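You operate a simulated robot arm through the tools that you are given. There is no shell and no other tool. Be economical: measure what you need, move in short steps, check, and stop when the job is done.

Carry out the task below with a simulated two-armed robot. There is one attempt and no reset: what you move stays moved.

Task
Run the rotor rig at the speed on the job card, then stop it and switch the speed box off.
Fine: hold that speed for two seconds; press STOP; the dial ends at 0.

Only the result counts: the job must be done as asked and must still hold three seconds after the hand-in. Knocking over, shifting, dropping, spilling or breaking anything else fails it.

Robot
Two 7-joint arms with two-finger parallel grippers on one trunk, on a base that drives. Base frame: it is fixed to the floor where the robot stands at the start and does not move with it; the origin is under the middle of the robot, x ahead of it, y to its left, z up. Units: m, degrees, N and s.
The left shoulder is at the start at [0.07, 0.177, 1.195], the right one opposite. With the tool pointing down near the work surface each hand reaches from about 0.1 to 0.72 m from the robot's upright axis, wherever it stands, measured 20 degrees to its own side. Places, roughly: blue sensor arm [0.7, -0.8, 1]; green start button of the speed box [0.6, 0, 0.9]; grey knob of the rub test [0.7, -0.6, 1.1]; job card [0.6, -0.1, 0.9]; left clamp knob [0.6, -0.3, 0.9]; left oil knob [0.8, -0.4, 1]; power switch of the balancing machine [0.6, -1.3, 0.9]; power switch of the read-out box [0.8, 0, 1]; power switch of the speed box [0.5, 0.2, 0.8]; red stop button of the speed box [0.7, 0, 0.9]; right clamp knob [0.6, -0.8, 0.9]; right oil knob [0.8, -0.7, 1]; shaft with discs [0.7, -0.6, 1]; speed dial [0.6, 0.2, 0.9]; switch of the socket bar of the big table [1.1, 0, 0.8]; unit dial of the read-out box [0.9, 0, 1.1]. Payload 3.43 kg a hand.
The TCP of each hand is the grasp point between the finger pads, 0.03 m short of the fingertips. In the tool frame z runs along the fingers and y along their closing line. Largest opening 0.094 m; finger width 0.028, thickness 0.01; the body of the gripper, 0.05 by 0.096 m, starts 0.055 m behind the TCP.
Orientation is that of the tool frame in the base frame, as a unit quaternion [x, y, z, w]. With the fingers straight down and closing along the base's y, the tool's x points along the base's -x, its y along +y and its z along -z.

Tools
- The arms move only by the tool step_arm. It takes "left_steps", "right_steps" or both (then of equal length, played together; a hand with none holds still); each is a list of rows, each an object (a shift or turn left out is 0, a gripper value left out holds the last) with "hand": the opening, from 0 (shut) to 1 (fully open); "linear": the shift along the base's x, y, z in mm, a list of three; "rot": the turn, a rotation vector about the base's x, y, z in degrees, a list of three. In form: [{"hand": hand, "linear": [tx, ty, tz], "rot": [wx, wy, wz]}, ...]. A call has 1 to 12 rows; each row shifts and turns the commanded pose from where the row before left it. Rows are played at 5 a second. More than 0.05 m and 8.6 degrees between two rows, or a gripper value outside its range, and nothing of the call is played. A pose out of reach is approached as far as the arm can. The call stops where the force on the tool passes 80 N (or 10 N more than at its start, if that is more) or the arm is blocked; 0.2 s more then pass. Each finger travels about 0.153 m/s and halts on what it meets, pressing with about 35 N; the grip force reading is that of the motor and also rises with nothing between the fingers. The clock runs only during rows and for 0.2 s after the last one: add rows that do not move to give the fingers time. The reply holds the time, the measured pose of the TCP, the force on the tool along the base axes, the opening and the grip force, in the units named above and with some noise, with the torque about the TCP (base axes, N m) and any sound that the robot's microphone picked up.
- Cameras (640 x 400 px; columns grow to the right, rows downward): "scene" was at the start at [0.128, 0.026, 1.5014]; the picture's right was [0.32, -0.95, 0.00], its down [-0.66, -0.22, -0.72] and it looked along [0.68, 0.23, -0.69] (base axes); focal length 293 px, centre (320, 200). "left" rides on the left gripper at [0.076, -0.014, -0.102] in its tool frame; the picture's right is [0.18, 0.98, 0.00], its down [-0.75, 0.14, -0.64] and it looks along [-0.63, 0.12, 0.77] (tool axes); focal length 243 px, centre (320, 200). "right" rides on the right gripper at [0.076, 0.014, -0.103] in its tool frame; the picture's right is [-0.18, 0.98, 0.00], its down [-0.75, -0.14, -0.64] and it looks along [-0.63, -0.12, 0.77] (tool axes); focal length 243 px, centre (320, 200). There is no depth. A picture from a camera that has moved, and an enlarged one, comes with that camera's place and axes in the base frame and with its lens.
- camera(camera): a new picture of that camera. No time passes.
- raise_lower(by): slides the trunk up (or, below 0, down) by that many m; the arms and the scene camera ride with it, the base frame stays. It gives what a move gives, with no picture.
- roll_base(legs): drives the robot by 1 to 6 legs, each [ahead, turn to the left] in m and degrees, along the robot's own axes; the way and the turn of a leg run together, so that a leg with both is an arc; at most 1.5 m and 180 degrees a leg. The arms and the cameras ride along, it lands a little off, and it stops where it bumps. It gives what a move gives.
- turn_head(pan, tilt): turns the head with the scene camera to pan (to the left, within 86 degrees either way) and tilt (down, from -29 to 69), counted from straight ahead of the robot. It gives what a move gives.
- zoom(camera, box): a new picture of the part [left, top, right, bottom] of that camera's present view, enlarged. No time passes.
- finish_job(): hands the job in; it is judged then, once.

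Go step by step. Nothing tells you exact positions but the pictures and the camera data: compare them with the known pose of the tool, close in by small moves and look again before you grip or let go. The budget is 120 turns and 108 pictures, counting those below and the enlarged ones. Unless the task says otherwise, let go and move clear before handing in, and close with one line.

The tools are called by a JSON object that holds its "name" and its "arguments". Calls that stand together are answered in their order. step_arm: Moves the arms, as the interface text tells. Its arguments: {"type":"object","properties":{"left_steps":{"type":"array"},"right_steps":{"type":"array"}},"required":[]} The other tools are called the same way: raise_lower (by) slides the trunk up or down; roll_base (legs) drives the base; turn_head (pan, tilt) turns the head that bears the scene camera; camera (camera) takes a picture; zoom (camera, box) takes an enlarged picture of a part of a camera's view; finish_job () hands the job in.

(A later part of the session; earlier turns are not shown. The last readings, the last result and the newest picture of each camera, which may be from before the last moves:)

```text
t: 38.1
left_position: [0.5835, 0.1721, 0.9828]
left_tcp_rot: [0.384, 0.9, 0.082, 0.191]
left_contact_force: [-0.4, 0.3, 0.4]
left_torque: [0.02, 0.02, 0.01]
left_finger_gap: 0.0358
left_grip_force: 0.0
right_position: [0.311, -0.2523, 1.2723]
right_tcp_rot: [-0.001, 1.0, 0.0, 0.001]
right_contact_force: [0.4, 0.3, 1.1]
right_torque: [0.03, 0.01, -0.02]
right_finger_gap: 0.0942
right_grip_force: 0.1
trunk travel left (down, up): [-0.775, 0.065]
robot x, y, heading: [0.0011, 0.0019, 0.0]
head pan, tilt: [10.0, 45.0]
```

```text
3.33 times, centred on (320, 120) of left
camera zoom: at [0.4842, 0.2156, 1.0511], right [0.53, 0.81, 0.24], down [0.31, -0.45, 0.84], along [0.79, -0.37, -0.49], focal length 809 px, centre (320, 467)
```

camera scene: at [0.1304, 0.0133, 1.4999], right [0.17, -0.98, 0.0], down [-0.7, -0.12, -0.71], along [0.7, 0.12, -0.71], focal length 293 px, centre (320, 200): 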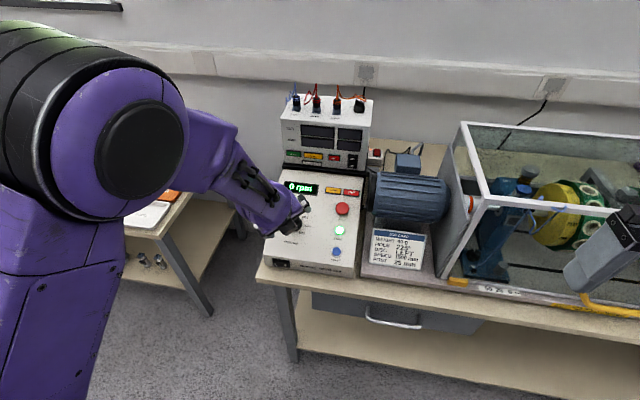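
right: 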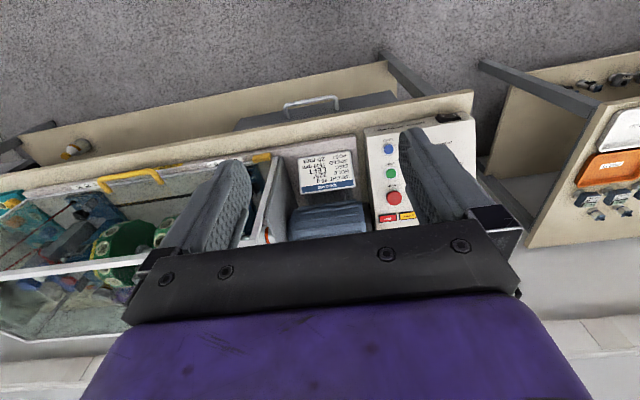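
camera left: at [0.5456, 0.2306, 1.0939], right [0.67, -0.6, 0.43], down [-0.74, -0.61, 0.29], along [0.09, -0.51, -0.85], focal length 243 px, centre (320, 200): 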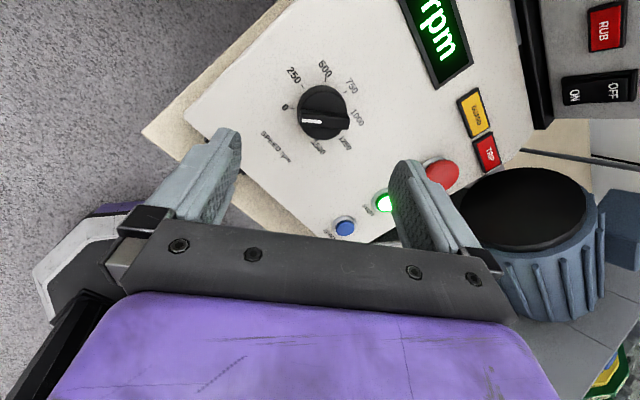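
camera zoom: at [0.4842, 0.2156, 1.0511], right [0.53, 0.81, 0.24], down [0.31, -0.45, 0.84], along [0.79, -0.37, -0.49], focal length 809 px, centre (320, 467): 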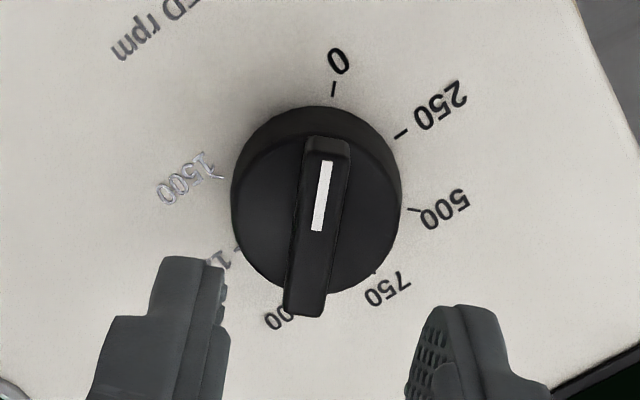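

Well centred at +46° with the ridge between the fingers' lines. I descend along the normal, last part slowly.

{"name": "step_arm", "arguments": {"left_steps": [{"linear": [8, 0, -18]}, {"linear": [8, 0, -18]}, {}]}}

{"name": "camera", "arguments": {"camera": "left"}}

{"name": "zoom", "arguments": {"camera": "scene", "box": [250, 160, 370, 280]}}

```text
t: 39.0
left_position: [0.6003, 0.1713, 0.9472]
left_tcp_rot: [0.383, 0.9, 0.081, 0.192]
left_contact_force: [0.0, 0.8, 0.2]
left_torque: [0.01, -0.01, -0.01]
left_finger_gap: 0.0357
left_grip_force: 0.1
right_position: [0.3108, -0.2529, 1.2737]
right_tcp_rot: [0.0, 1.0, -0.001, 0.0]
right_contact_force: [-0.2, -0.2, -0.4]
right_torque: [-0.02, -0.02, 0.02]
right_finger_gap: 0.0938
right_grip_force: 0.0
trunk travel left (down, up): [-0.775, 0.065]
robot x, y, heading: [-0.0012, -0.0004, -0.0]
head pan, tilt: [10.0, 45.0]
```

```text
72 pictures are left
camera left: at [0.4995, 0.2154, 1.0147], right [0.53, 0.81, 0.24], down [0.31, -0.45, 0.84], along [0.79, -0.37, -0.49], focal length 243 px, centre (320, 200)
```

left: 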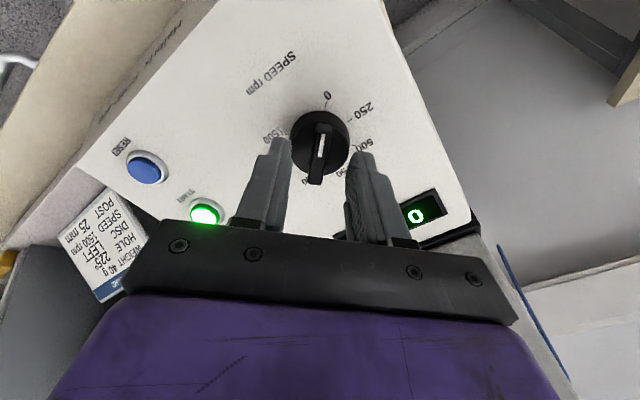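

```text
3.33 times, centred on (310, 220) of scene
camera zoom: at [0.1295, 0.0131, 1.4999], right [0.17, -0.98, 0.0], down [-0.7, -0.12, -0.71], along [0.7, 0.12, -0.71], focal length 977 px, centre (353, 133)
```

zoom: 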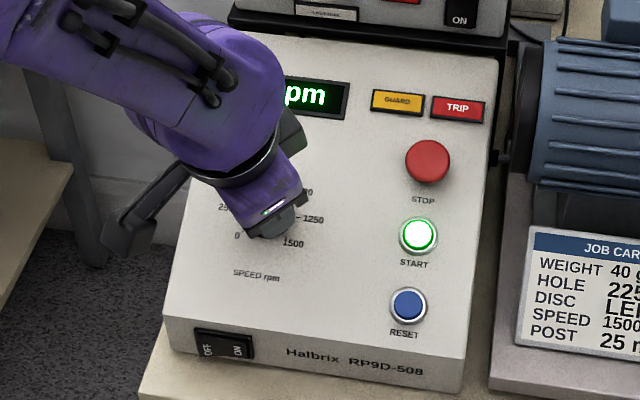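

{"name": "step_arm", "arguments": {"left_steps": [{"linear": [1.6, 0, -3.7]}, {"linear": [1.6, 0, -3.7]}, {"linear": [0.8, 0, -1.8]}, {"linear": [0.8, 0, -1.8]}, {}]}}

{"name": "zoom", "arguments": {"camera": "left", "box": [240, 80, 400, 200]}}

```text
t: 40.1
left_position: [0.6039, 0.1697, 0.9389]
left_tcp_rot: [0.384, 0.899, 0.082, 0.194]
left_contact_force: [-5.3, -0.2, 21.8]
left_torque: [0.23, -0.47, 0.09]
left_finger_gap: 0.0375
left_grip_force: 1.6
right_position: [0.3068, -0.2529, 1.2747]
right_tcp_rot: [-0.001, 1.0, 0.001, 0.003]
right_contact_force: [-1.2, 0.1, 0.0]
right_torque: [0.0, 0.01, -0.01]
right_finger_gap: 0.094
right_grip_force: 0.1
trunk travel left (down, up): [-0.775, 0.065]
robot x, y, heading: [-0.0016, -0.003, -0.2]
head pan, tilt: [10.0, 45.0]
```

```text
3.33 times, centred on (320, 140) of left
camera zoom: at [0.502, 0.2142, 1.0062], right [0.53, 0.81, 0.24], down [0.3, -0.45, 0.84], along [0.79, -0.37, -0.48], focal length 809 px, centre (320, 400)
```

zoom: 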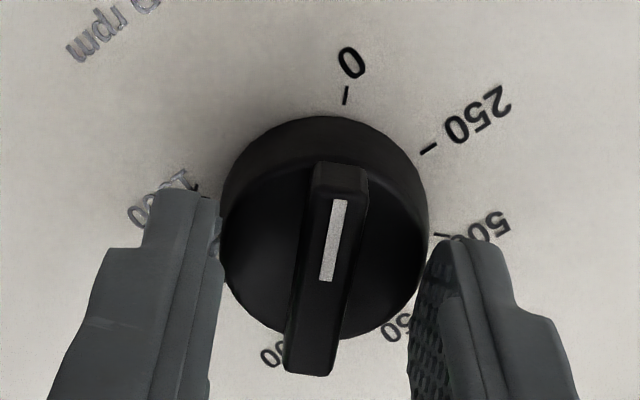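

The fingertips touched the dial's rim, so the depth is known. I raise 3.5 mm and close on the ridge.

{"name": "step_arm", "arguments": {"left_steps": [{"linear": [-1.4, 0, 3.2]}, {"hand": 0.2}, {"hand": 0.1}, {"hand": 0}, {}, {}]}}

{"name": "zoom", "arguments": {"camera": "left", "box": [240, 80, 400, 200]}}

```text
t: 41.5
left_position: [0.6022, 0.1708, 0.9387]
left_tcp_rot: [0.384, 0.9, 0.081, 0.191]
left_contact_force: [-5.0, 3.4, 3.5]
left_torque: [0.63, -0.04, 0.27]
left_finger_gap: 0.0099
left_grip_force: 43.8
right_position: [0.3106, -0.2519, 1.2733]
right_tcp_rot: [-0.001, 1.0, 0.0, 0.001]
right_contact_force: [-0.4, -0.5, 0.0]
right_torque: [0.01, 0.01, 0.02]
right_finger_gap: 0.0939
right_grip_force: 0.0
trunk travel left (down, up): [-0.775, 0.065]
robot x, y, heading: [-0.0014, -0.0014, 0.1]
head pan, tilt: [10.0, 45.0]
```

```text
3.33 times, centred on (320, 140) of left
camera zoom: at [0.5016, 0.2158, 1.0068], right [0.53, 0.81, 0.24], down [0.31, -0.45, 0.84], along [0.79, -0.37, -0.49], focal length 809 px, centre (320, 400)
```

zoom: 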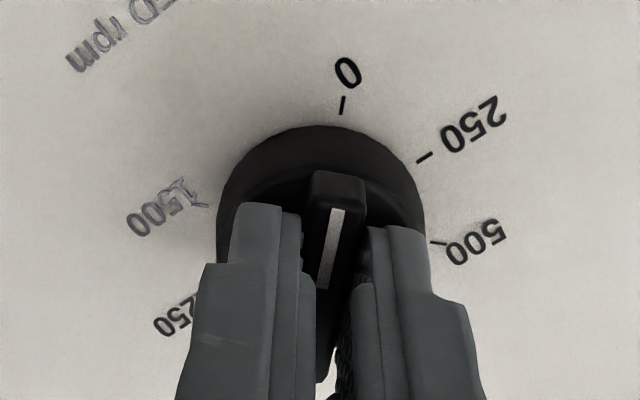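

The ridge is gripped (9.9 mm). I turn the dial by about 59°.

{"name": "step_arm", "arguments": {"left_steps": [{"rot": [3.42, 0, -7.68]}, {"rot": [3.42, 0, -7.68]}, {"rot": [3.42, 0, -7.68]}, {"rot": [3.42, 0, -7.68]}, {"rot": [3.42, 0, -7.68]}, {"rot": [3.42, 0, -7.68]}, {"rot": [3.42, 0, -7.68]}, {}]}}

{"name": "camera", "arguments": {"camera": "left"}}

{"name": "zoom", "arguments": {"camera": "scene", "box": [250, 160, 370, 280]}}

```text
t: 43.4
left_position: [0.6023, 0.1719, 0.9398]
left_tcp_rot: [0.777, 0.594, 0.164, 0.125]
left_contact_force: [-7.5, 0.9, -7.0]
left_torque: [0.84, -0.45, 0.37]
left_finger_gap: 0.0099
left_grip_force: 43.7
right_position: [0.3112, -0.2505, 1.273]
right_tcp_rot: [-0.002, 1.0, -0.001, 0.001]
right_contact_force: [0.0, 0.3, 0.0]
right_torque: [-0.03, 0.04, 0.0]
right_finger_gap: 0.0939
right_grip_force: 0.0
trunk travel left (down, up): [-0.775, 0.065]
robot x, y, heading: [0.0032, 0.0006, 0.1]
head pan, tilt: [10.0, 45.0]
```

```text
68 pictures are left
camera left: at [0.5658, 0.2481, 1.0353], right [0.91, -0.08, 0.4], down [-0.32, -0.76, 0.56], along [0.26, -0.64, -0.72], focal length 243 px, centre (320, 200)
```

left: 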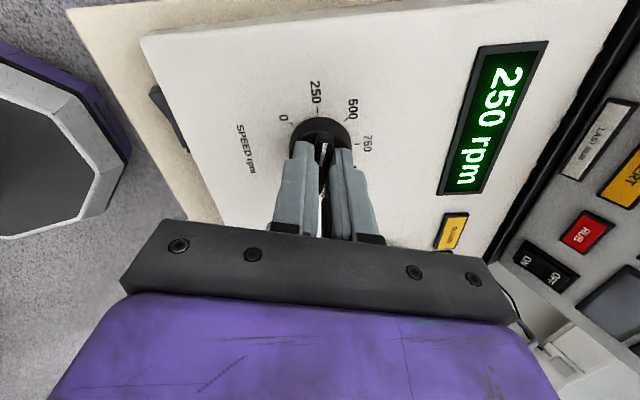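

```text
3.33 times, centred on (310, 220) of scene
camera zoom: at [0.1295, 0.0139, 1.4999], right [0.17, -0.98, 0.0], down [-0.7, -0.12, -0.71], along [0.7, 0.12, -0.71], focal length 977 px, centre (353, 133)
```

zoom: 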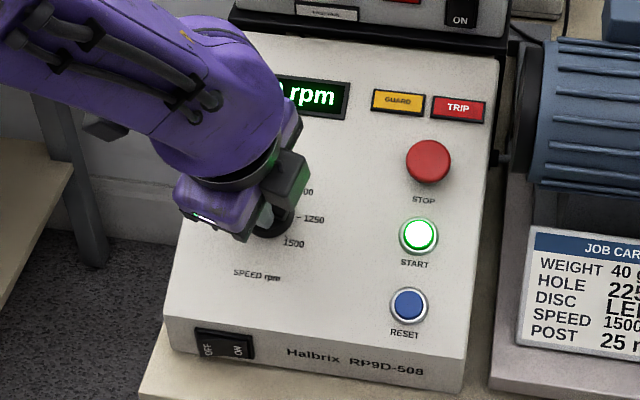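

It shows 250 rpm, so the dial likely has detents. I let go, back off along the normal and turn the wrist back by 180° or so.

{"name": "step_arm", "arguments": {"left_steps": [{"hand": 0.38}, {}, {"linear": [-8, 0, 18]}, {"linear": [-8, 0, 18]}, {"rot": [-3.42, 0, 7.68]}, {"rot": [-3.42, 0, 7.68]}, {"rot": [-3.42, 0, 7.68]}, {"rot": [-3.42, 0, 7.68]}, {"rot": [-3.42, 0, 7.68]}, {"rot": [-3.42, 0, 7.68]}, {"rot": [-3.42, 0, 7.68]}, {"rot": [-3.42, 0, 7.68]}]}}

{"name": "step_arm", "arguments": {"left_steps": [{"rot": [-3.42, 0, 7.68]}, {"rot": [-3.42, 0, 7.68]}, {"rot": [-3.42, 0, 7.68]}, {"rot": [-3.42, 0, 7.68]}, {"rot": [-3.42, 0, 7.68]}, {"rot": [-3.42, 0, 7.68]}, {"rot": [-3.42, 0, 7.68]}, {"rot": [-3.42, 0, 7.68]}, {"rot": [-3.42, 0, 7.68]}, {"rot": [-3.42, 0, 7.68]}, {"rot": [-3.42, 0, 7.68]}, {"rot": [-3.42, 0, 7.68]}]}}

{"name": "zoom", "arguments": {"camera": "left", "box": [240, 60, 400, 180]}}

{"name": "camera", "arguments": {"camera": "left"}}

```text
t: 46.0
left_position: [0.5881, 0.1704, 0.9741]
left_tcp_rot: [0.316, 0.926, 0.067, 0.197]
left_contact_force: [0.8, 0.0, 0.6]
left_torque: [0.02, 0.04, -0.01]
left_finger_gap: 0.0356
left_grip_force: 0.1
right_position: [0.3133, -0.2527, 1.2723]
right_tcp_rot: [-0.001, 1.0, 0.0, 0.001]
right_contact_force: [0.2, 0.6, 0.0]
right_torque: [0.0, 0.0, 0.01]
right_finger_gap: 0.094
right_grip_force: 0.1
trunk travel left (down, up): [-0.775, 0.065]
robot x, y, heading: [-0.0008, 0.0017, 0.2]
head pan, tilt: [10.0, 45.0]
```

```text
t: 48.5
left_position: [0.5873, 0.1712, 0.974]
left_tcp_rot: [-0.513, 0.833, -0.109, 0.178]
left_contact_force: [0.1, 0.2, 0.6]
left_torque: [0.01, 0.02, -0.03]
left_finger_gap: 0.0357
left_grip_force: 0.1
right_position: [0.312, -0.2522, 1.2721]
right_tcp_rot: [-0.001, 1.0, 0.0, 0.001]
right_contact_force: [-0.1, 0.1, 0.3]
right_torque: [-0.02, -0.03, -0.04]
right_finger_gap: 0.094
right_grip_force: 0.1
trunk travel left (down, up): [-0.775, 0.065]
robot x, y, heading: [-0.002, 0.0005, 0.2]
head pan, tilt: [10.0, 45.0]
```

```text
3.33 times, centred on (320, 120) of left
camera zoom: at [0.5249, 0.0962, 1.0601], right [-0.88, 0.28, -0.39], down [-0.07, 0.74, 0.67], along [0.48, 0.62, -0.63], focal length 809 px, centre (320, 467)
```

zoom: 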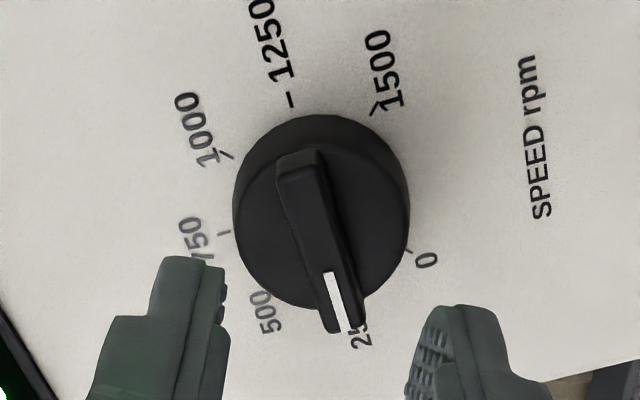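

```text
65 pictures are left
camera left: at [0.5249, 0.0962, 1.0601], right [-0.88, 0.28, -0.39], down [-0.07, 0.74, 0.67], along [0.48, 0.62, -0.63], focal length 243 px, centre (320, 200)
```

left: 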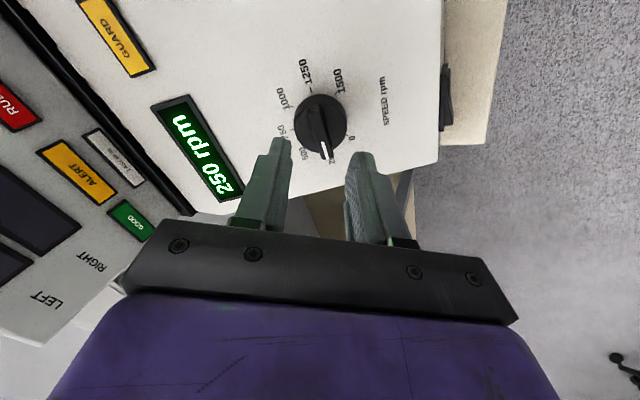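

The dial rests on the 250 detent, so the ridge is at −90°. I turn the hand to match and descend.

{"name": "step_arm", "arguments": {"left_steps": [{"rot": [-3.46, 0, 7.77]}, {"rot": [-3.46, 0, 7.77]}, {"rot": [-3.46, 0, 7.77]}, {}, {}]}}

{"name": "zoom", "arguments": {"camera": "left", "box": [240, 60, 400, 180]}}

```text
t: 49.8
left_position: [0.5869, 0.1726, 0.9752]
left_tcp_rot: [-0.686, 0.697, -0.148, 0.146]
left_contact_force: [0.1, 0.3, -0.5]
left_torque: [0.02, 0.0, 0.02]
left_finger_gap: 0.0356
left_grip_force: 0.1
right_position: [0.3125, -0.2524, 1.2723]
right_tcp_rot: [-0.001, 1.0, 0.0, 0.0]
right_contact_force: [0.4, 0.4, 1.2]
right_torque: [-0.01, -0.02, -0.01]
right_finger_gap: 0.0944
right_grip_force: 0.0
trunk travel left (down, up): [-0.775, 0.065]
robot x, y, heading: [-0.0003, -0.0019, 0.0]
head pan, tilt: [10.0, 45.0]
```

```text
3.33 times, centred on (320, 120) of left
camera zoom: at [0.5571, 0.0959, 1.0748], right [-0.9, -0.17, -0.4], down [-0.38, 0.76, 0.53], along [0.21, 0.63, -0.75], focal length 809 px, centre (320, 467)
```

zoom: 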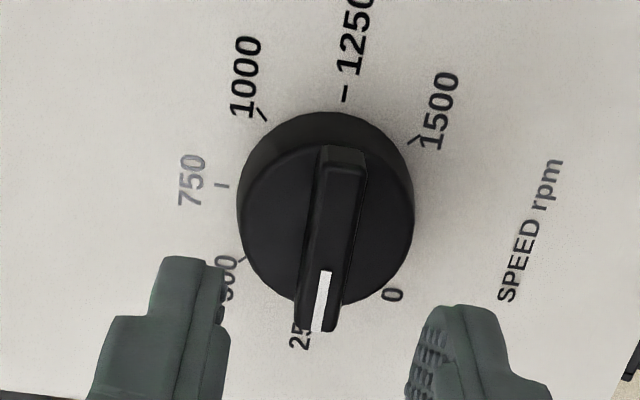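

{"name": "step_arm", "arguments": {"left_steps": [{"linear": [7, -0.8, -17]}, {"linear": [6, -0.8, -13]}, {"linear": [2, 0, -5]}, {}, {"hand": 0.2}, {"hand": 0.1}, {"hand": 0}, {}, {}]}}

{"name": "zoom", "arguments": {"camera": "left", "box": [240, 60, 400, 180]}}

```text
t: 51.8
left_position: [0.6022, 0.1683, 0.9408]
left_tcp_rot: [-0.683, 0.7, -0.145, 0.149]
left_contact_force: [0.3, -0.5, -1.4]
left_torque: [0.09, -0.44, 0.08]
left_finger_gap: 0.01
left_grip_force: 43.4
right_position: [0.3126, -0.2524, 1.2727]
right_tcp_rot: [-0.001, 1.0, 0.0, 0.001]
right_contact_force: [0.1, 0.4, 0.5]
right_torque: [-0.02, 0.0, -0.03]
right_finger_gap: 0.094
right_grip_force: 0.0
trunk travel left (down, up): [-0.775, 0.065]
robot x, y, heading: [-0.0018, -0.0045, -0.1]
head pan, tilt: [10.0, 45.0]
```

```text
3.33 times, centred on (320, 120) of left
camera zoom: at [0.5707, 0.0917, 1.0387], right [-0.9, -0.16, -0.4], down [-0.37, 0.76, 0.54], along [0.22, 0.63, -0.74], focal length 809 px, centre (320, 467)
```

zoom: 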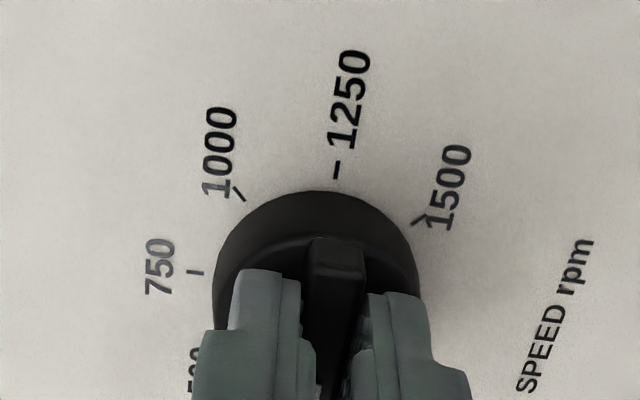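

Gripped again. I turn the dial up to 1500 in one go.

{"name": "step_arm", "arguments": {"left_steps": [{"rot": [3.46, 0, -7.77], "linear": [0, 1, 0]}, {"rot": [3.46, 0, -7.77], "linear": [0, 1, 0]}, {"rot": [3.46, 0, -7.77]}, {"rot": [3.46, 0, -7.77]}, {"rot": [3.46, 0, -7.77]}, {"rot": [3.46, 0, -7.77]}, {"rot": [3.46, 0, -7.77]}, {"rot": [3.46, 0, -7.77]}, {"rot": [3.46, 0, -7.77]}, {"rot": [3.46, 0, -7.77]}, {"rot": [3.46, 0, -7.77]}, {"rot": [3.46, 0, -7.77]}]}}

{"name": "step_arm", "arguments": {"left_steps": [{"rot": [3.46, 0, -7.77]}, {"rot": [3.46, 0, -7.77]}, {"rot": [3.46, 0, -7.77]}, {"rot": [3.46, 0, -7.77]}, {"rot": [3.46, 0, -7.77]}, {"rot": [3.46, 0, -7.77]}, {"rot": [3.46, 0, -7.77]}, {"rot": [3.46, 0, -7.77]}, {"rot": [3.46, 0, -7.77]}, {"rot": [3.46, 0, -7.77]}, {"rot": [3.46, 0, -7.77]}, {"rot": [3.46, 0, -7.77]}]}}

{"name": "camera", "arguments": {"camera": "left"}}

{"name": "camera", "arguments": {"camera": "scene"}}

```text
t: 54.4
left_position: [0.6007, 0.1712, 0.9393]
left_tcp_rot: [0.116, 0.972, 0.026, 0.204]
left_contact_force: [-17.0, -7.4, -13.8]
left_torque: [0.16, 1.42, 0.1]
left_finger_gap: 0.0097
left_grip_force: 43.3
right_position: [0.3114, -0.2534, 1.2719]
right_tcp_rot: [-0.003, 1.0, 0.001, 0.002]
right_contact_force: [-0.4, 0.3, -0.3]
right_torque: [0.03, 0.01, -0.01]
right_finger_gap: 0.0941
right_grip_force: 0.1
trunk travel left (down, up): [-0.775, 0.065]
robot x, y, heading: [-0.002, 0.0, -0.2]
head pan, tilt: [10.0, 45.0]
```

```text
t: 57.0
left_position: [0.6021, 0.1717, 0.9406]
left_tcp_rot: [0.828, 0.52, 0.177, 0.112]
left_contact_force: [-9.9, -1.1, -5.6]
left_torque: [0.13, -0.29, 0.05]
left_finger_gap: 0.0099
left_grip_force: 44.3
right_position: [0.3114, -0.2505, 1.2722]
right_tcp_rot: [-0.001, 1.0, 0.0, 0.002]
right_contact_force: [-0.1, 0.1, -0.1]
right_torque: [-0.01, -0.01, -0.02]
right_finger_gap: 0.0942
right_grip_force: 0.0
trunk travel left (down, up): [-0.775, 0.065]
robot x, y, heading: [-0.0022, -0.0002, 0.0]
head pan, tilt: [10.0, 45.0]
```

```text
62 pictures are left
camera left: at [0.5776, 0.2455, 1.0423], right [0.88, -0.26, 0.4], down [-0.44, -0.74, 0.51], along [0.16, -0.62, -0.77], focal length 243 px, centre (320, 200)
```

left: 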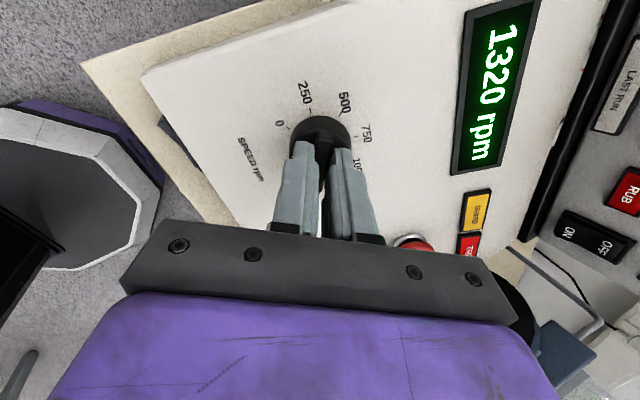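

```text
61 pictures are left
camera scene: at [0.129, 0.0129, 1.5001], right [0.17, -0.98, 0.0], down [-0.7, -0.12, -0.71], along [0.7, 0.12, -0.71], focal length 293 px, centre (320, 200)
```

scene: 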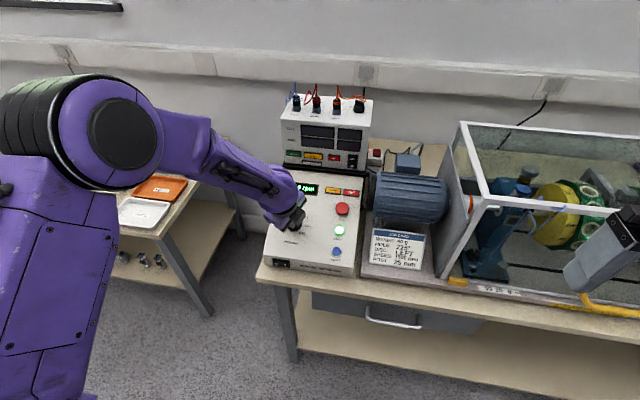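

Speed is climbing (1320 rpm); I turn the last bit to the 1500 mark.

{"name": "step_arm", "arguments": {"left_steps": [{"rot": [3.46, 0, -7.77]}, {"rot": [3.1, 0, -7.0]}, {}, {}, {}]}}

{"name": "camera", "arguments": {"camera": "left"}}

```text
t: 58.1
left_position: [0.6024, 0.172, 0.9408]
left_tcp_rot: [0.892, 0.4, 0.191, 0.086]
left_contact_force: [-3.3, -0.2, 1.2]
left_torque: [-0.65, 0.11, -0.34]
left_finger_gap: 0.0103
left_grip_force: 43.7
right_position: [0.3116, -0.2515, 1.2736]
right_tcp_rot: [-0.001, 1.0, 0.0, 0.001]
right_contact_force: [0.9, 0.3, -1.1]
right_torque: [-0.01, 0.01, 0.0]
right_finger_gap: 0.0938
right_grip_force: 0.0
trunk travel left (down, up): [-0.775, 0.065]
robot x, y, heading: [-0.0023, 0.001, -0.2]
head pan, tilt: [10.0, 45.0]
```

```text
60 pictures are left
camera left: at [0.5961, 0.237, 1.0506], right [0.78, -0.52, 0.35], down [-0.62, -0.66, 0.43], along [0.01, -0.55, -0.83], focal length 243 px, centre (320, 200)
```

left: 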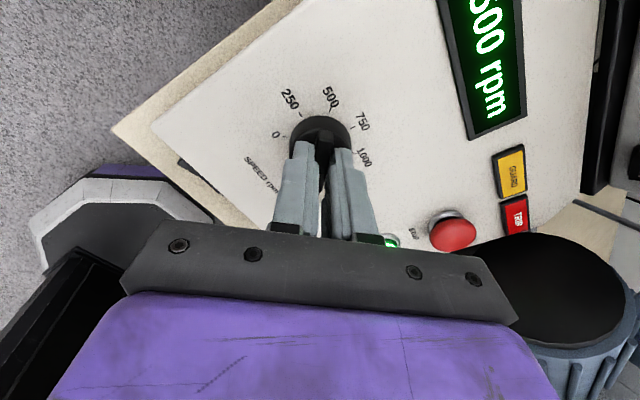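

It reads 1500. I let go, back off and wait past two seconds, watching the display.

{"name": "step_arm", "arguments": {"left_steps": [{"hand": 0.38}, {}, {"linear": [-8, 0, 18]}, {"linear": [-8, 0, 18]}, {}, {}, {}, {}, {}, {}, {}, {}]}}

{"name": "camera", "arguments": {"camera": "left"}}

{"name": "zoom", "arguments": {"camera": "scene", "box": [250, 160, 370, 280]}}

```text
t: 60.8
left_position: [0.5868, 0.1715, 0.9757]
left_tcp_rot: [0.893, 0.4, 0.191, 0.084]
left_contact_force: [0.5, 0.4, 0.1]
left_torque: [0.02, 0.02, 0.01]
left_finger_gap: 0.0356
left_grip_force: 0.1
right_position: [0.3129, -0.2525, 1.272]
right_tcp_rot: [-0.001, 1.0, 0.0, 0.001]
right_contact_force: [0.3, -0.1, -0.2]
right_torque: [-0.04, -0.02, 0.01]
right_finger_gap: 0.0939
right_grip_force: 0.1
trunk travel left (down, up): [-0.775, 0.065]
robot x, y, heading: [0.0011, 0.0019, 0.2]
head pan, tilt: [10.0, 45.0]
```

```text
59 pictures are left
camera left: at [0.5809, 0.2368, 1.0858], right [0.78, -0.52, 0.35], down [-0.62, -0.66, 0.43], along [0.01, -0.55, -0.84], focal length 243 px, centre (320, 200)
```

left: 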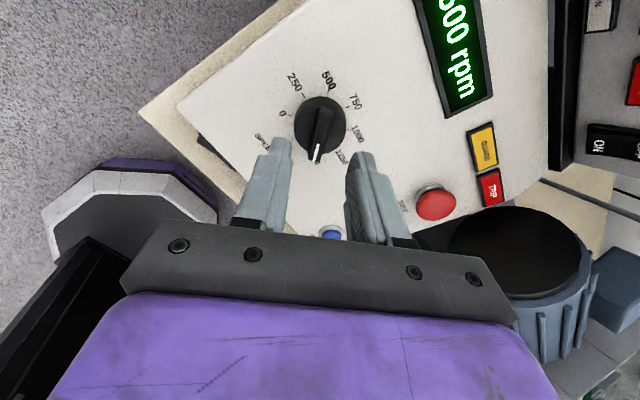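

```text
3.33 times, centred on (310, 220) of scene
camera zoom: at [0.1303, 0.013, 1.4999], right [0.17, -0.98, 0.0], down [-0.7, -0.12, -0.71], along [0.7, 0.12, -0.71], focal length 977 px, centre (353, 133)
```

zoom: 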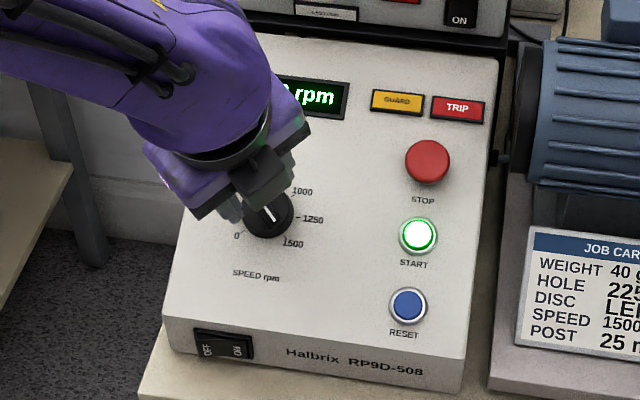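

Held at 1500 rpm. Now I turn the wrist back, shut the fingers and go to a stand-off over STOP (about [0.672, 0.046, 0.929]).

{"name": "step_arm", "arguments": {"left_steps": [{"rot": [-3.42, 0, 7.68], "linear": [-1, 0, 8], "hand": 0}, {"rot": [-3.42, 0, 7.68], "linear": [-1, 0, 8]}, {"rot": [-3.42, 0, 7.68], "linear": [0, 0, 8]}, {"rot": [-3.42, 0, 7.68], "linear": [0, 0, 8]}, {"rot": [-3.42, 0, 7.68], "linear": [0, 0, 3]}, {"rot": [-3.42, 0, 7.68]}, {"rot": [-3.42, 0, 7.68]}, {"rot": [-3.42, 0, 7.68]}, {"rot": [-3.42, 0, 7.68]}, {"rot": [-3.42, 0, 7.68]}, {"rot": [-3.42, 0, 7.68]}, {"rot": [-3.42, 0, 7.68]}]}}

{"name": "step_arm", "arguments": {"left_steps": [{"rot": [-3.42, 0, 7.68], "linear": [10, -25, 0]}, {"rot": [-3.42, 0, 7.68], "linear": [10, -25, 0]}, {"rot": [-3.42, 0, 7.68], "linear": [10, -25, 0]}, {"rot": [-2.3, 0, 5.2], "linear": [10, -25, 0]}, {"linear": [10, -25, 0]}, {}, {}]}}

{"name": "camera", "arguments": {"camera": "left"}}

{"name": "zoom", "arguments": {"camera": "scene", "box": [250, 160, 370, 280]}}

```text
t: 63.4
left_position: [0.5845, 0.172, 1.0109]
left_tcp_rot: [0.259, 0.943, 0.054, 0.2]
left_contact_force: [0.4, -0.6, 0.4]
left_torque: [-0.01, 0.0, 0.02]
left_finger_gap: 0.0
left_grip_force: 32.9
right_position: [0.3121, -0.2526, 1.2722]
right_tcp_rot: [-0.001, 1.0, 0.0, 0.001]
right_contact_force: [-0.4, -0.1, -0.1]
right_torque: [-0.01, -0.01, -0.01]
right_finger_gap: 0.0942
right_grip_force: 0.1
trunk travel left (down, up): [-0.775, 0.065]
robot x, y, heading: [0.001, -0.0034, -0.2]
head pan, tilt: [10.0, 45.0]
```

```text
t: 65.0
left_position: [0.6403, 0.06, 1.0146]
left_tcp_rot: [-0.022, 0.978, -0.012, 0.207]
left_contact_force: [-0.4, 0.3, 0.7]
left_torque: [0.01, 0.01, 0.0]
left_finger_gap: 0.0
left_grip_force: 33.1
right_position: [0.313, -0.251, 1.2728]
right_tcp_rot: [-0.001, 1.0, 0.0, 0.001]
right_contact_force: [0.3, -0.4, 0.2]
right_torque: [0.0, 0.04, 0.01]
right_finger_gap: 0.0942
right_grip_force: 0.1
trunk travel left (down, up): [-0.775, 0.065]
robot x, y, heading: [-0.0027, -0.0013, 0.0]
head pan, tilt: [10.0, 45.0]
```

```text
57 pictures are left
camera left: at [0.5288, 0.0432, 1.0784], right [-0.2, 0.97, -0.11], down [0.42, 0.19, 0.89], along [0.88, 0.14, -0.45], focal length 243 px, centre (320, 200)
```

left: 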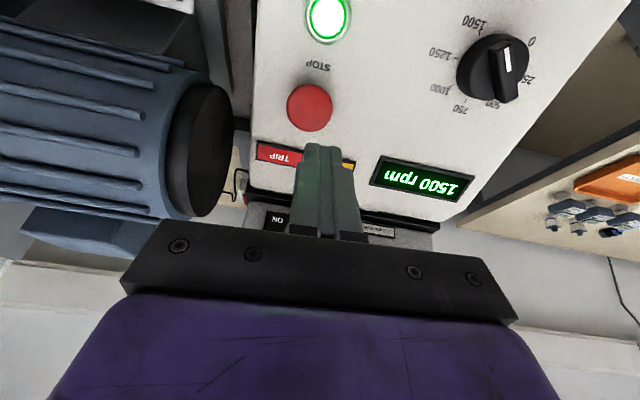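

```text
3.33 times, centred on (310, 220) of scene
camera zoom: at [0.1304, 0.0135, 1.4998], right [0.17, -0.98, 0.0], down [-0.7, -0.12, -0.71], along [0.7, 0.12, -0.71], focal length 977 px, centre (353, 133)
```

zoom: 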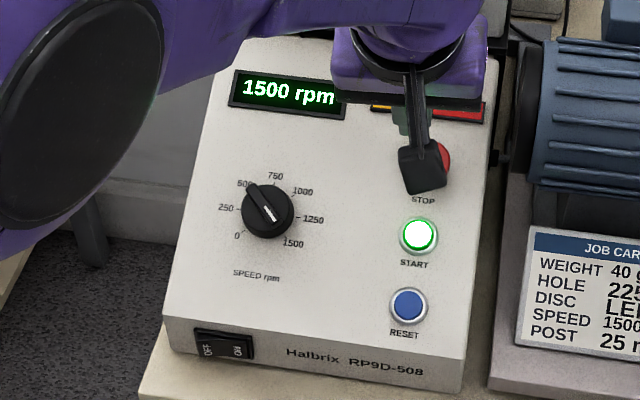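

The display holds 1500 rpm. The hand is about 12 mm left of STOP, so I correct and approach.

{"name": "step_arm", "arguments": {"left_steps": [{"linear": [0, -5, -15]}, {"linear": [0, 0, -10]}, {}]}}

{"name": "camera", "arguments": {"camera": "left"}}

```text
t: 65.8
left_position: [0.6362, 0.051, 0.9877]
left_tcp_rot: [-0.015, 0.978, -0.008, 0.208]
left_contact_force: [0.0, 0.8, 0.0]
left_torque: [-0.03, -0.02, -0.03]
left_finger_gap: 0.0
left_grip_force: 32.7
right_position: [0.3118, -0.2513, 1.273]
right_tcp_rot: [-0.001, 1.0, -0.001, 0.001]
right_contact_force: [0.0, 0.4, 0.0]
right_torque: [0.0, -0.01, -0.01]
right_finger_gap: 0.0938
right_grip_force: 0.0
trunk travel left (down, up): [-0.775, 0.065]
robot x, y, heading: [0.0015, -0.0016, 0.0]
head pan, tilt: [10.0, 45.0]
```

```text
55 pictures are left
camera left: at [0.5265, 0.0338, 1.0515], right [-0.19, 0.98, -0.1], down [0.42, 0.17, 0.89], along [0.88, 0.13, -0.45], focal length 243 px, centre (320, 200)
```

left: 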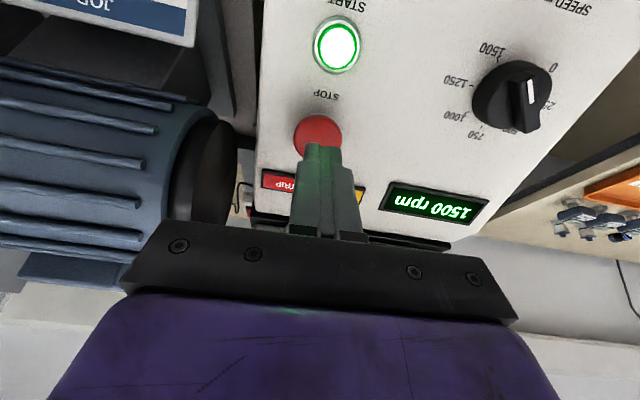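

Aligned sideways; I go in along the panel normal and press STOP.

{"name": "step_arm", "arguments": {"left_steps": [{"linear": [9, 0, 0]}, {"linear": [5, 0, -11]}, {"linear": [4, 0, -9]}, {"linear": [2, 0, -5]}, {"linear": [2, 0, -4]}, {"linear": [2, 0, -4]}, {"linear": [2, 0, -4]}, {}]}}

{"name": "camera", "arguments": {"camera": "left"}}

```text
t: 67.5
left_position: [0.6581, 0.0439, 0.9579]
left_tcp_rot: [-0.001, 0.976, 0.0, 0.216]
left_contact_force: [-1.1, 8.6, 43.1]
left_torque: [0.24, -0.74, 0.15]
left_finger_gap: 0.0
left_grip_force: 33.2
right_position: [0.3055, -0.2506, 1.2755]
right_tcp_rot: [-0.001, 1.0, 0.0, 0.004]
right_contact_force: [0.4, 1.3, -0.1]
right_torque: [0.0, 0.0, 0.0]
right_finger_gap: 0.0937
right_grip_force: 0.1
trunk travel left (down, up): [-0.775, 0.065]
robot x, y, heading: [-0.0048, -0.0021, -0.1]
head pan, tilt: [10.0, 45.0]
heard: click
```

```text
54 pictures are left
camera left: at [0.5445, 0.0287, 1.0181], right [-0.17, 0.98, -0.08], down [0.41, 0.14, 0.9], along [0.89, 0.12, -0.43], focal length 243 px, centre (320, 200)
```

left: 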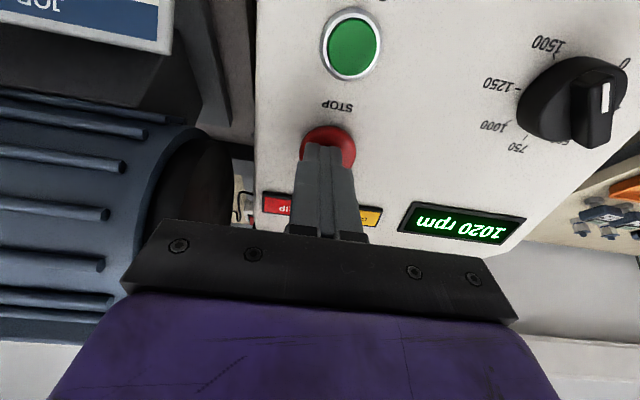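

STOP clicked, START lamp out and the rotor is slowing. I back off and go back over the dial with the fingers opened.

{"name": "step_arm", "arguments": {"left_steps": [{"linear": [-8, 0, 18]}, {"linear": [-10, 0, 25]}, {"linear": [-11, 26, 0], "hand": 0.38}, {"linear": [-11, 26, 0]}, {"linear": [-11, 26, 0]}, {"linear": [-11, 26, 0]}, {"linear": [-11, 25, -5], "rot": [3.42, 0, -7.68]}, {"rot": [3.42, 0, -7.68]}, {"rot": [3.42, 0, -7.68]}, {"rot": [3.42, 0, -7.68]}, {"rot": [3.42, 0, -7.68]}, {"rot": [3.42, 0, -7.68]}]}}

{"name": "step_arm", "arguments": {"left_steps": [{"rot": [3.42, 0, -7.68]}, {"rot": [3.42, 0, -7.68]}, {"rot": [3.42, 0, -7.68]}, {"rot": [3.42, 0, -7.68]}, {"rot": [3.42, 0, -7.68]}, {"rot": [3.42, 0, -7.68]}, {"rot": [3.42, 0, -7.68]}, {"rot": [3.42, 0, -7.68]}, {"rot": [3.42, 0, -7.68]}, {}, {}]}}

{"name": "camera", "arguments": {"camera": "left"}}

{"name": "zoom", "arguments": {"camera": "scene", "box": [250, 160, 370, 280]}}

```text
t: 70.2
left_position: [0.5859, 0.1692, 0.9875]
left_tcp_rot: [0.418, 0.884, 0.089, 0.188]
left_contact_force: [0.1, 0.4, 0.1]
left_torque: [-0.01, 0.0, 0.0]
left_finger_gap: 0.0357
left_grip_force: 0.1
right_position: [0.3127, -0.2516, 1.2721]
right_tcp_rot: [-0.001, 1.0, 0.0, 0.001]
right_contact_force: [0.4, 0.3, -0.3]
right_torque: [0.03, -0.02, 0.01]
right_finger_gap: 0.0939
right_grip_force: 0.0
trunk travel left (down, up): [-0.775, 0.065]
robot x, y, heading: [0.0011, -0.003, -0.0]
head pan, tilt: [10.0, 45.0]
```

```text
t: 72.5
left_position: [0.5877, 0.17, 0.987]
left_tcp_rot: [0.871, 0.444, 0.185, 0.094]
left_contact_force: [-0.4, -0.6, 0.2]
left_torque: [0.0, -0.01, 0.02]
left_finger_gap: 0.0357
left_grip_force: 0.0
right_position: [0.3118, -0.2525, 1.2729]
right_tcp_rot: [-0.001, 1.0, 0.0, 0.002]
right_contact_force: [-0.7, -0.1, 0.3]
right_torque: [0.01, 0.0, -0.02]
right_finger_gap: 0.094
right_grip_force: 0.0
trunk travel left (down, up): [-0.775, 0.065]
robot x, y, heading: [0.0017, 0.0019, -0.2]
head pan, tilt: [10.0, 45.0]
```

```text
53 pictures are left
camera left: at [0.5755, 0.2403, 1.0934], right [0.82, -0.43, 0.37], down [-0.56, -0.69, 0.45], along [0.06, -0.58, -0.81], focal length 243 px, centre (320, 200)
```

left: 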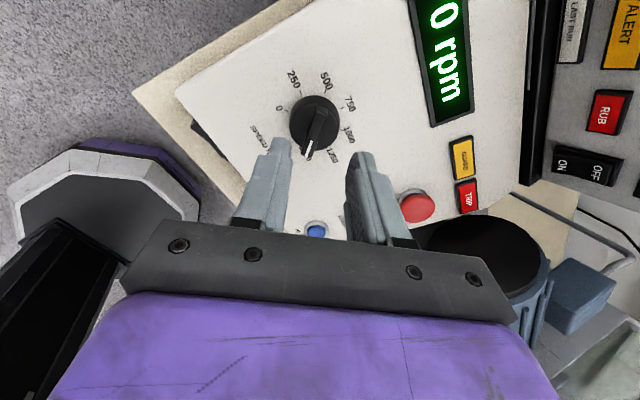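

```text
3.33 times, centred on (310, 220) of scene
camera zoom: at [0.1304, 0.0131, 1.4999], right [0.17, -0.98, 0.0], down [-0.7, -0.12, -0.71], along [0.7, 0.12, -0.71], focal length 977 px, centre (353, 133)
```

zoom: 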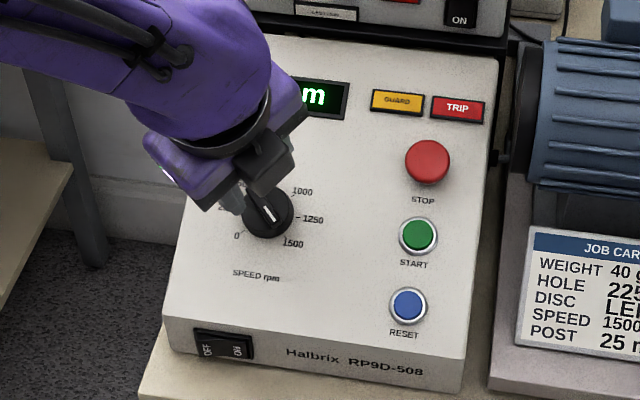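

Rotor is at 0 rpm and the dial still at 1500. I align to the ridge, descend and grip.

{"name": "step_arm", "arguments": {"left_steps": [{"linear": [-6, 1, 0], "rot": [3.0, 0, -6.8]}, {"linear": [8, 0, -18]}, {"linear": [8, 0, -18]}, {"linear": [4.5, 0, -10]}, {}, {"hand": 0.2}, {"hand": 0.1}, {"hand": 0}, {}, {}]}}

{"name": "zoom", "arguments": {"camera": "left", "box": [240, 60, 400, 180]}}

```text
t: 74.8
left_position: [0.6031, 0.1727, 0.9396]
left_tcp_rot: [0.899, 0.387, 0.19, 0.082]
left_contact_force: [3.9, -1.8, 0.6]
left_torque: [-0.21, -0.62, -0.11]
left_finger_gap: 0.01
left_grip_force: 43.6
right_position: [0.3125, -0.2534, 1.2729]
right_tcp_rot: [-0.001, 1.0, 0.001, 0.001]
right_contact_force: [0.8, 0.1, -0.6]
right_torque: [0.03, 0.03, 0.0]
right_finger_gap: 0.0942
right_grip_force: 0.0
trunk travel left (down, up): [-0.775, 0.065]
robot x, y, heading: [0.0033, -0.0, 0.1]
head pan, tilt: [10.0, 45.0]
```

```text
3.33 times, centred on (320, 120) of left
camera zoom: at [0.5986, 0.2357, 1.0505], right [0.77, -0.54, 0.34], down [-0.64, -0.64, 0.42], along [-0.01, -0.54, -0.84], focal length 809 px, centre (320, 467)
```

zoom: 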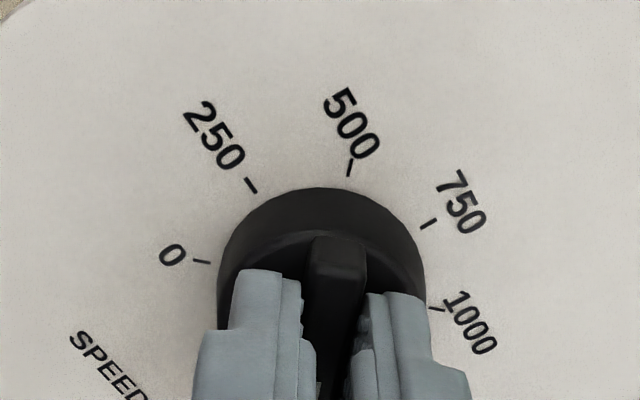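

Gripped. I turn the dial back by about 218°.

{"name": "step_arm", "arguments": {"left_steps": [{"rot": [-3.42, 0, 7.68]}, {"rot": [-3.42, 0, 7.68]}, {"rot": [-3.42, 0, 7.68]}, {"rot": [-3.42, 0, 7.68]}, {"rot": [-3.42, 0, 7.68]}, {"rot": [-3.42, 0, 7.68]}, {"rot": [-3.42, 0, 7.68]}, {"rot": [-3.42, 0, 7.68]}, {"rot": [-3.42, 0, 7.68]}, {"rot": [-3.42, 0, 7.68]}, {"rot": [-3.42, 0, 7.68]}, {"rot": [-3.42, 0, 7.68]}]}}

{"name": "step_arm", "arguments": {"left_steps": [{"rot": [-3.42, 0, 7.68]}, {"rot": [-3.42, 0, 7.68]}, {"rot": [-3.42, 0, 7.68]}, {"rot": [-3.42, 0, 7.68]}, {"rot": [-3.42, 0, 7.68]}, {"rot": [-3.42, 0, 7.68]}, {"rot": [-3.42, 0, 7.68]}, {"rot": [-3.42, 0, 7.68]}, {"rot": [-3.42, 0, 7.68]}, {"rot": [-3.42, 0, 7.68]}, {"rot": [-3.42, 0, 7.68]}, {"rot": [-3.42, 0, 7.68]}]}}

{"name": "step_arm", "arguments": {"left_steps": [{"rot": [-3.42, 0, 7.68]}, {"rot": [-3.42, 0, 7.68]}, {}]}}

{"name": "camera", "arguments": {"camera": "left"}}

```text
t: 77.3
left_position: [0.6013, 0.1702, 0.94]
left_tcp_rot: [0.274, 0.939, 0.058, 0.198]
left_contact_force: [-11.1, -7.1, -15.7]
left_torque: [-0.12, -0.4, -0.07]
left_finger_gap: 0.01
left_grip_force: 44.2
right_position: [0.3123, -0.2529, 1.2721]
right_tcp_rot: [-0.001, 1.0, 0.0, 0.001]
right_contact_force: [-0.6, -0.2, -0.3]
right_torque: [-0.01, 0.01, 0.0]
right_finger_gap: 0.0937
right_grip_force: 0.1
trunk travel left (down, up): [-0.775, 0.065]
robot x, y, heading: [-0.0007, -0.0025, -0.0]
head pan, tilt: [10.0, 45.0]
```

```text
t: 80.0
left_position: [0.6013, 0.1709, 0.9403]
left_tcp_rot: [-0.551, 0.808, -0.117, 0.172]
left_contact_force: [-14.2, -10.5, -20.5]
left_torque: [-1.07, 0.48, -0.51]
left_finger_gap: 0.01
left_grip_force: 44.6
right_position: [0.3122, -0.2532, 1.2718]
right_tcp_rot: [-0.001, 1.0, 0.001, 0.002]
right_contact_force: [-0.3, 0.1, 0.2]
right_torque: [0.02, -0.02, 0.0]
right_finger_gap: 0.0942
right_grip_force: 0.1
trunk travel left (down, up): [-0.775, 0.065]
robot x, y, heading: [-0.0041, 0.0001, 0.0]
head pan, tilt: [10.0, 45.0]
```

```text
t: 80.8
left_position: [0.6016, 0.1713, 0.9408]
left_tcp_rot: [-0.662, 0.72, -0.14, 0.154]
left_contact_force: [-13.3, -8.7, -15.4]
left_torque: [-1.29, 0.12, -0.59]
left_finger_gap: 0.0098
left_grip_force: 43.8
right_position: [0.3129, -0.2525, 1.2722]
right_tcp_rot: [-0.001, 1.0, 0.001, 0.001]
right_contact_force: [-0.4, 1.3, -0.2]
right_torque: [0.0, -0.01, -0.01]
right_finger_gap: 0.094
right_grip_force: 0.1
trunk travel left (down, up): [-0.775, 0.065]
robot x, y, heading: [-0.0004, -0.0012, 0.1]
head pan, tilt: [10.0, 45.0]
```

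```text
50 pictures are left
camera left: at [0.5663, 0.0929, 1.0375], right [-0.91, -0.1, -0.4], down [-0.33, 0.76, 0.56], along [0.25, 0.64, -0.73], focal length 243 px, centre (320, 200)
```

left: 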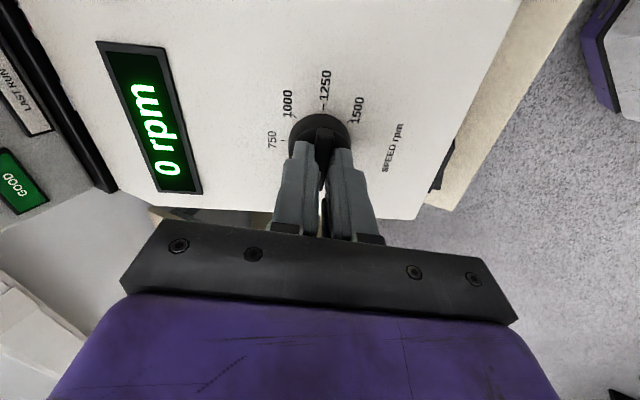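

At about the 250 mark; I try to go on a little toward the 0 detent, watching the forces.

{"name": "step_arm", "arguments": {"left_steps": [{"rot": [-3.42, 0, 7.68]}, {"rot": [-3.42, 0, 7.68]}, {}]}}

```text
t: 81.5
left_position: [0.6008, 0.1718, 0.941]
left_tcp_rot: [0.76, -0.615, 0.161, -0.132]
left_contact_force: [-11.7, -7.4, -14.6]
left_torque: [-0.83, -0.21, -0.42]
left_finger_gap: 0.0101
left_grip_force: 43.5
right_position: [0.3125, -0.2535, 1.2727]
right_tcp_rot: [-0.002, 1.0, 0.001, 0.001]
right_contact_force: [0.7, -0.1, 0.0]
right_torque: [-0.01, -0.01, -0.01]
right_finger_gap: 0.094
right_grip_force: 0.0
trunk travel left (down, up): [-0.775, 0.065]
robot x, y, heading: [0.002, 0.0006, 0.3]
head pan, tilt: [10.0, 45.0]
```

{"name": "step_arm", "arguments": {"left_steps": [{"rot": [-3.42, 0, 7.68]}, {"rot": [-2.4, 0, 5.4]}, {}]}}

```text
t: 82.3
left_position: [0.6006, 0.1723, 0.9395]
left_tcp_rot: [0.833, -0.514, 0.177, -0.106]
left_contact_force: [-12.3, -9.9, -14.5]
left_torque: [-1.12, -0.5, -0.53]
left_finger_gap: 0.0098
left_grip_force: 43.2
right_position: [0.3118, -0.2541, 1.2725]
right_tcp_rot: [-0.001, 1.0, 0.001, 0.001]
right_contact_force: [-0.3, 0.1, -0.1]
right_torque: [0.03, -0.02, 0.0]
right_finger_gap: 0.0938
right_grip_force: 0.0
trunk travel left (down, up): [-0.775, 0.065]
robot x, y, heading: [0.0004, -0.0018, -0.1]
head pan, tilt: [10.0, 45.0]
```

{"name": "step_arm", "arguments": {"left_steps": [{"rot": [-2.4, 0, 5.4]}, {}, {"hand": 0.38}, {}, {"linear": [-8, 0, 18]}, {"linear": [-8, 0, 18]}, {}]}}

{"name": "zoom", "arguments": {"camera": "left", "box": [240, 60, 400, 180]}}

```text
t: 84.2
left_position: [0.5707, 0.1824, 0.9449]
left_tcp_rot: [0.87, -0.46, 0.158, -0.079]
left_contact_force: [-0.5, -0.2, 0.1]
left_torque: [0.0, 0.03, 0.0]
left_finger_gap: 0.0357
left_grip_force: 0.0
right_position: [0.3119, -0.2523, 1.2737]
right_tcp_rot: [-0.001, 1.0, 0.001, 0.001]
right_contact_force: [-0.5, -0.8, 0.0]
right_torque: [0.02, 0.02, -0.01]
right_finger_gap: 0.094
right_grip_force: 0.0
trunk travel left (down, up): [-0.775, 0.065]
robot x, y, heading: [-0.0025, -0.0009, 0.2]
head pan, tilt: [10.0, 45.0]
stopped in row 7 (left hand): the arm was blocked; the commanded pose is now the measured one
```

```text
3.33 times, centred on (320, 120) of left
camera zoom: at [0.5874, 0.128, 1.0609], right [-0.66, -0.71, -0.24], down [-0.73, 0.55, 0.41], along [-0.16, 0.45, -0.88], focal length 809 px, centre (320, 467)
```

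zoom: 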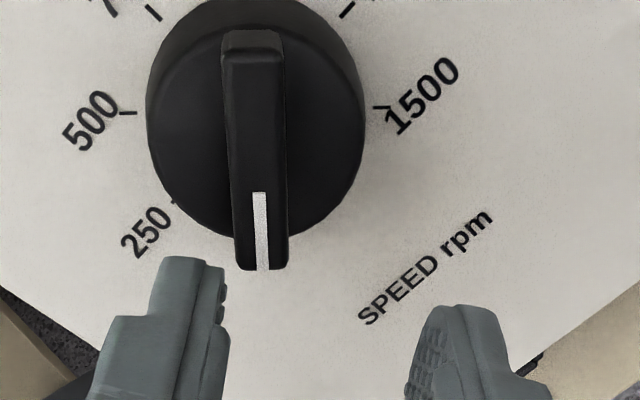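

The dial has gone to 0, and the arm stopped at its wrist limit. I turn back and rise to get clear, then check the dial.

{"name": "step_arm", "arguments": {"left_steps": [{"rot": [3.42, 0, -7.68], "linear": [0, 0, 8]}, {"rot": [3.42, 0, -7.68], "linear": [0, 0, 8]}, {"rot": [3.42, 0, -7.68], "linear": [0, 0, 8]}, {"rot": [3.42, 0, -7.68], "linear": [0, 0, 8]}, {"rot": [3.42, 0, -7.68]}, {"rot": [3.42, 0, -7.68]}, {"rot": [3.42, 0, -7.68]}, {"rot": [3.42, 0, -7.68]}, {"rot": [3.42, 0, -7.68]}, {"rot": [3.42, 0, -7.68]}, {"rot": [3.42, 0, -7.68]}, {"rot": [3.42, 0, -7.68]}]}}

{"name": "step_arm", "arguments": {"left_steps": [{"rot": [3.42, 0, -7.68], "hand": 0}, {"rot": [3.42, 0, -7.68]}, {}, {}]}}

{"name": "camera", "arguments": {"camera": "left"}}

{"name": "zoom", "arguments": {"camera": "scene", "box": [250, 160, 370, 280]}}

```text
t: 86.8
left_position: [0.5722, 0.1806, 0.9772]
left_tcp_rot: [-0.2, 0.956, -0.012, 0.214]
left_contact_force: [-0.4, 0.0, -0.2]
left_torque: [-0.01, -0.02, 0.05]
left_finger_gap: 0.0356
left_grip_force: 0.1
right_position: [0.3119, -0.2526, 1.273]
right_tcp_rot: [0.0, 1.0, 0.0, 0.0]
right_contact_force: [0.5, 0.7, 0.3]
right_torque: [-0.02, -0.01, 0.0]
right_finger_gap: 0.0939
right_grip_force: 0.1
trunk travel left (down, up): [-0.775, 0.065]
robot x, y, heading: [0.0011, 0.0006, -0.1]
head pan, tilt: [10.0, 45.0]
```

```text
t: 87.8
left_position: [0.5728, 0.1806, 0.9778]
left_tcp_rot: [-0.06, 0.973, 0.016, 0.221]
left_contact_force: [0.4, -0.5, -0.1]
left_torque: [-0.02, 0.0, 0.02]
left_finger_gap: 0.0
left_grip_force: 32.8
right_position: [0.3127, -0.2525, 1.2729]
right_tcp_rot: [-0.001, 1.0, 0.0, 0.001]
right_contact_force: [0.0, -0.5, -0.2]
right_torque: [0.0, 0.03, -0.03]
right_finger_gap: 0.0942
right_grip_force: 0.1
trunk travel left (down, up): [-0.775, 0.065]
robot x, y, heading: [0.005, -0.0001, 0.0]
head pan, tilt: [10.0, 45.0]
```

```text
48 pictures are left
camera left: at [0.4618, 0.1521, 1.0367], right [-0.28, 0.96, -0.08], down [0.38, 0.18, 0.91], along [0.88, 0.23, -0.42], focal length 243 px, centre (320, 200)
```

left: 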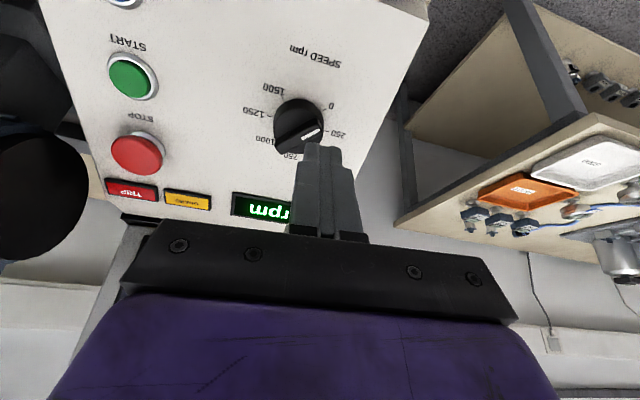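

```text
3.33 times, centred on (310, 220) of scene
camera zoom: at [0.1304, 0.0127, 1.4999], right [0.17, -0.98, 0.0], down [-0.7, -0.12, -0.71], along [0.7, 0.12, -0.71], focal length 977 px, centre (353, 133)
```

zoom: 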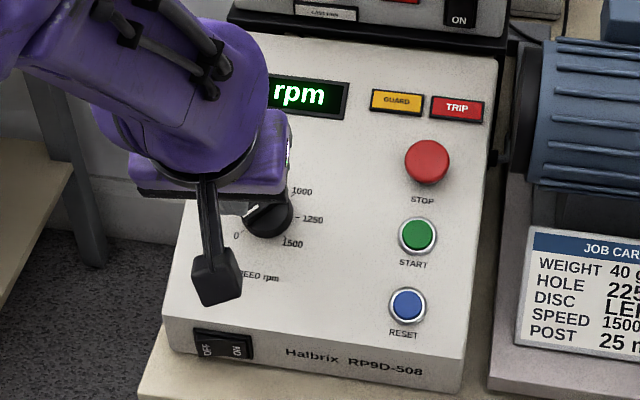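

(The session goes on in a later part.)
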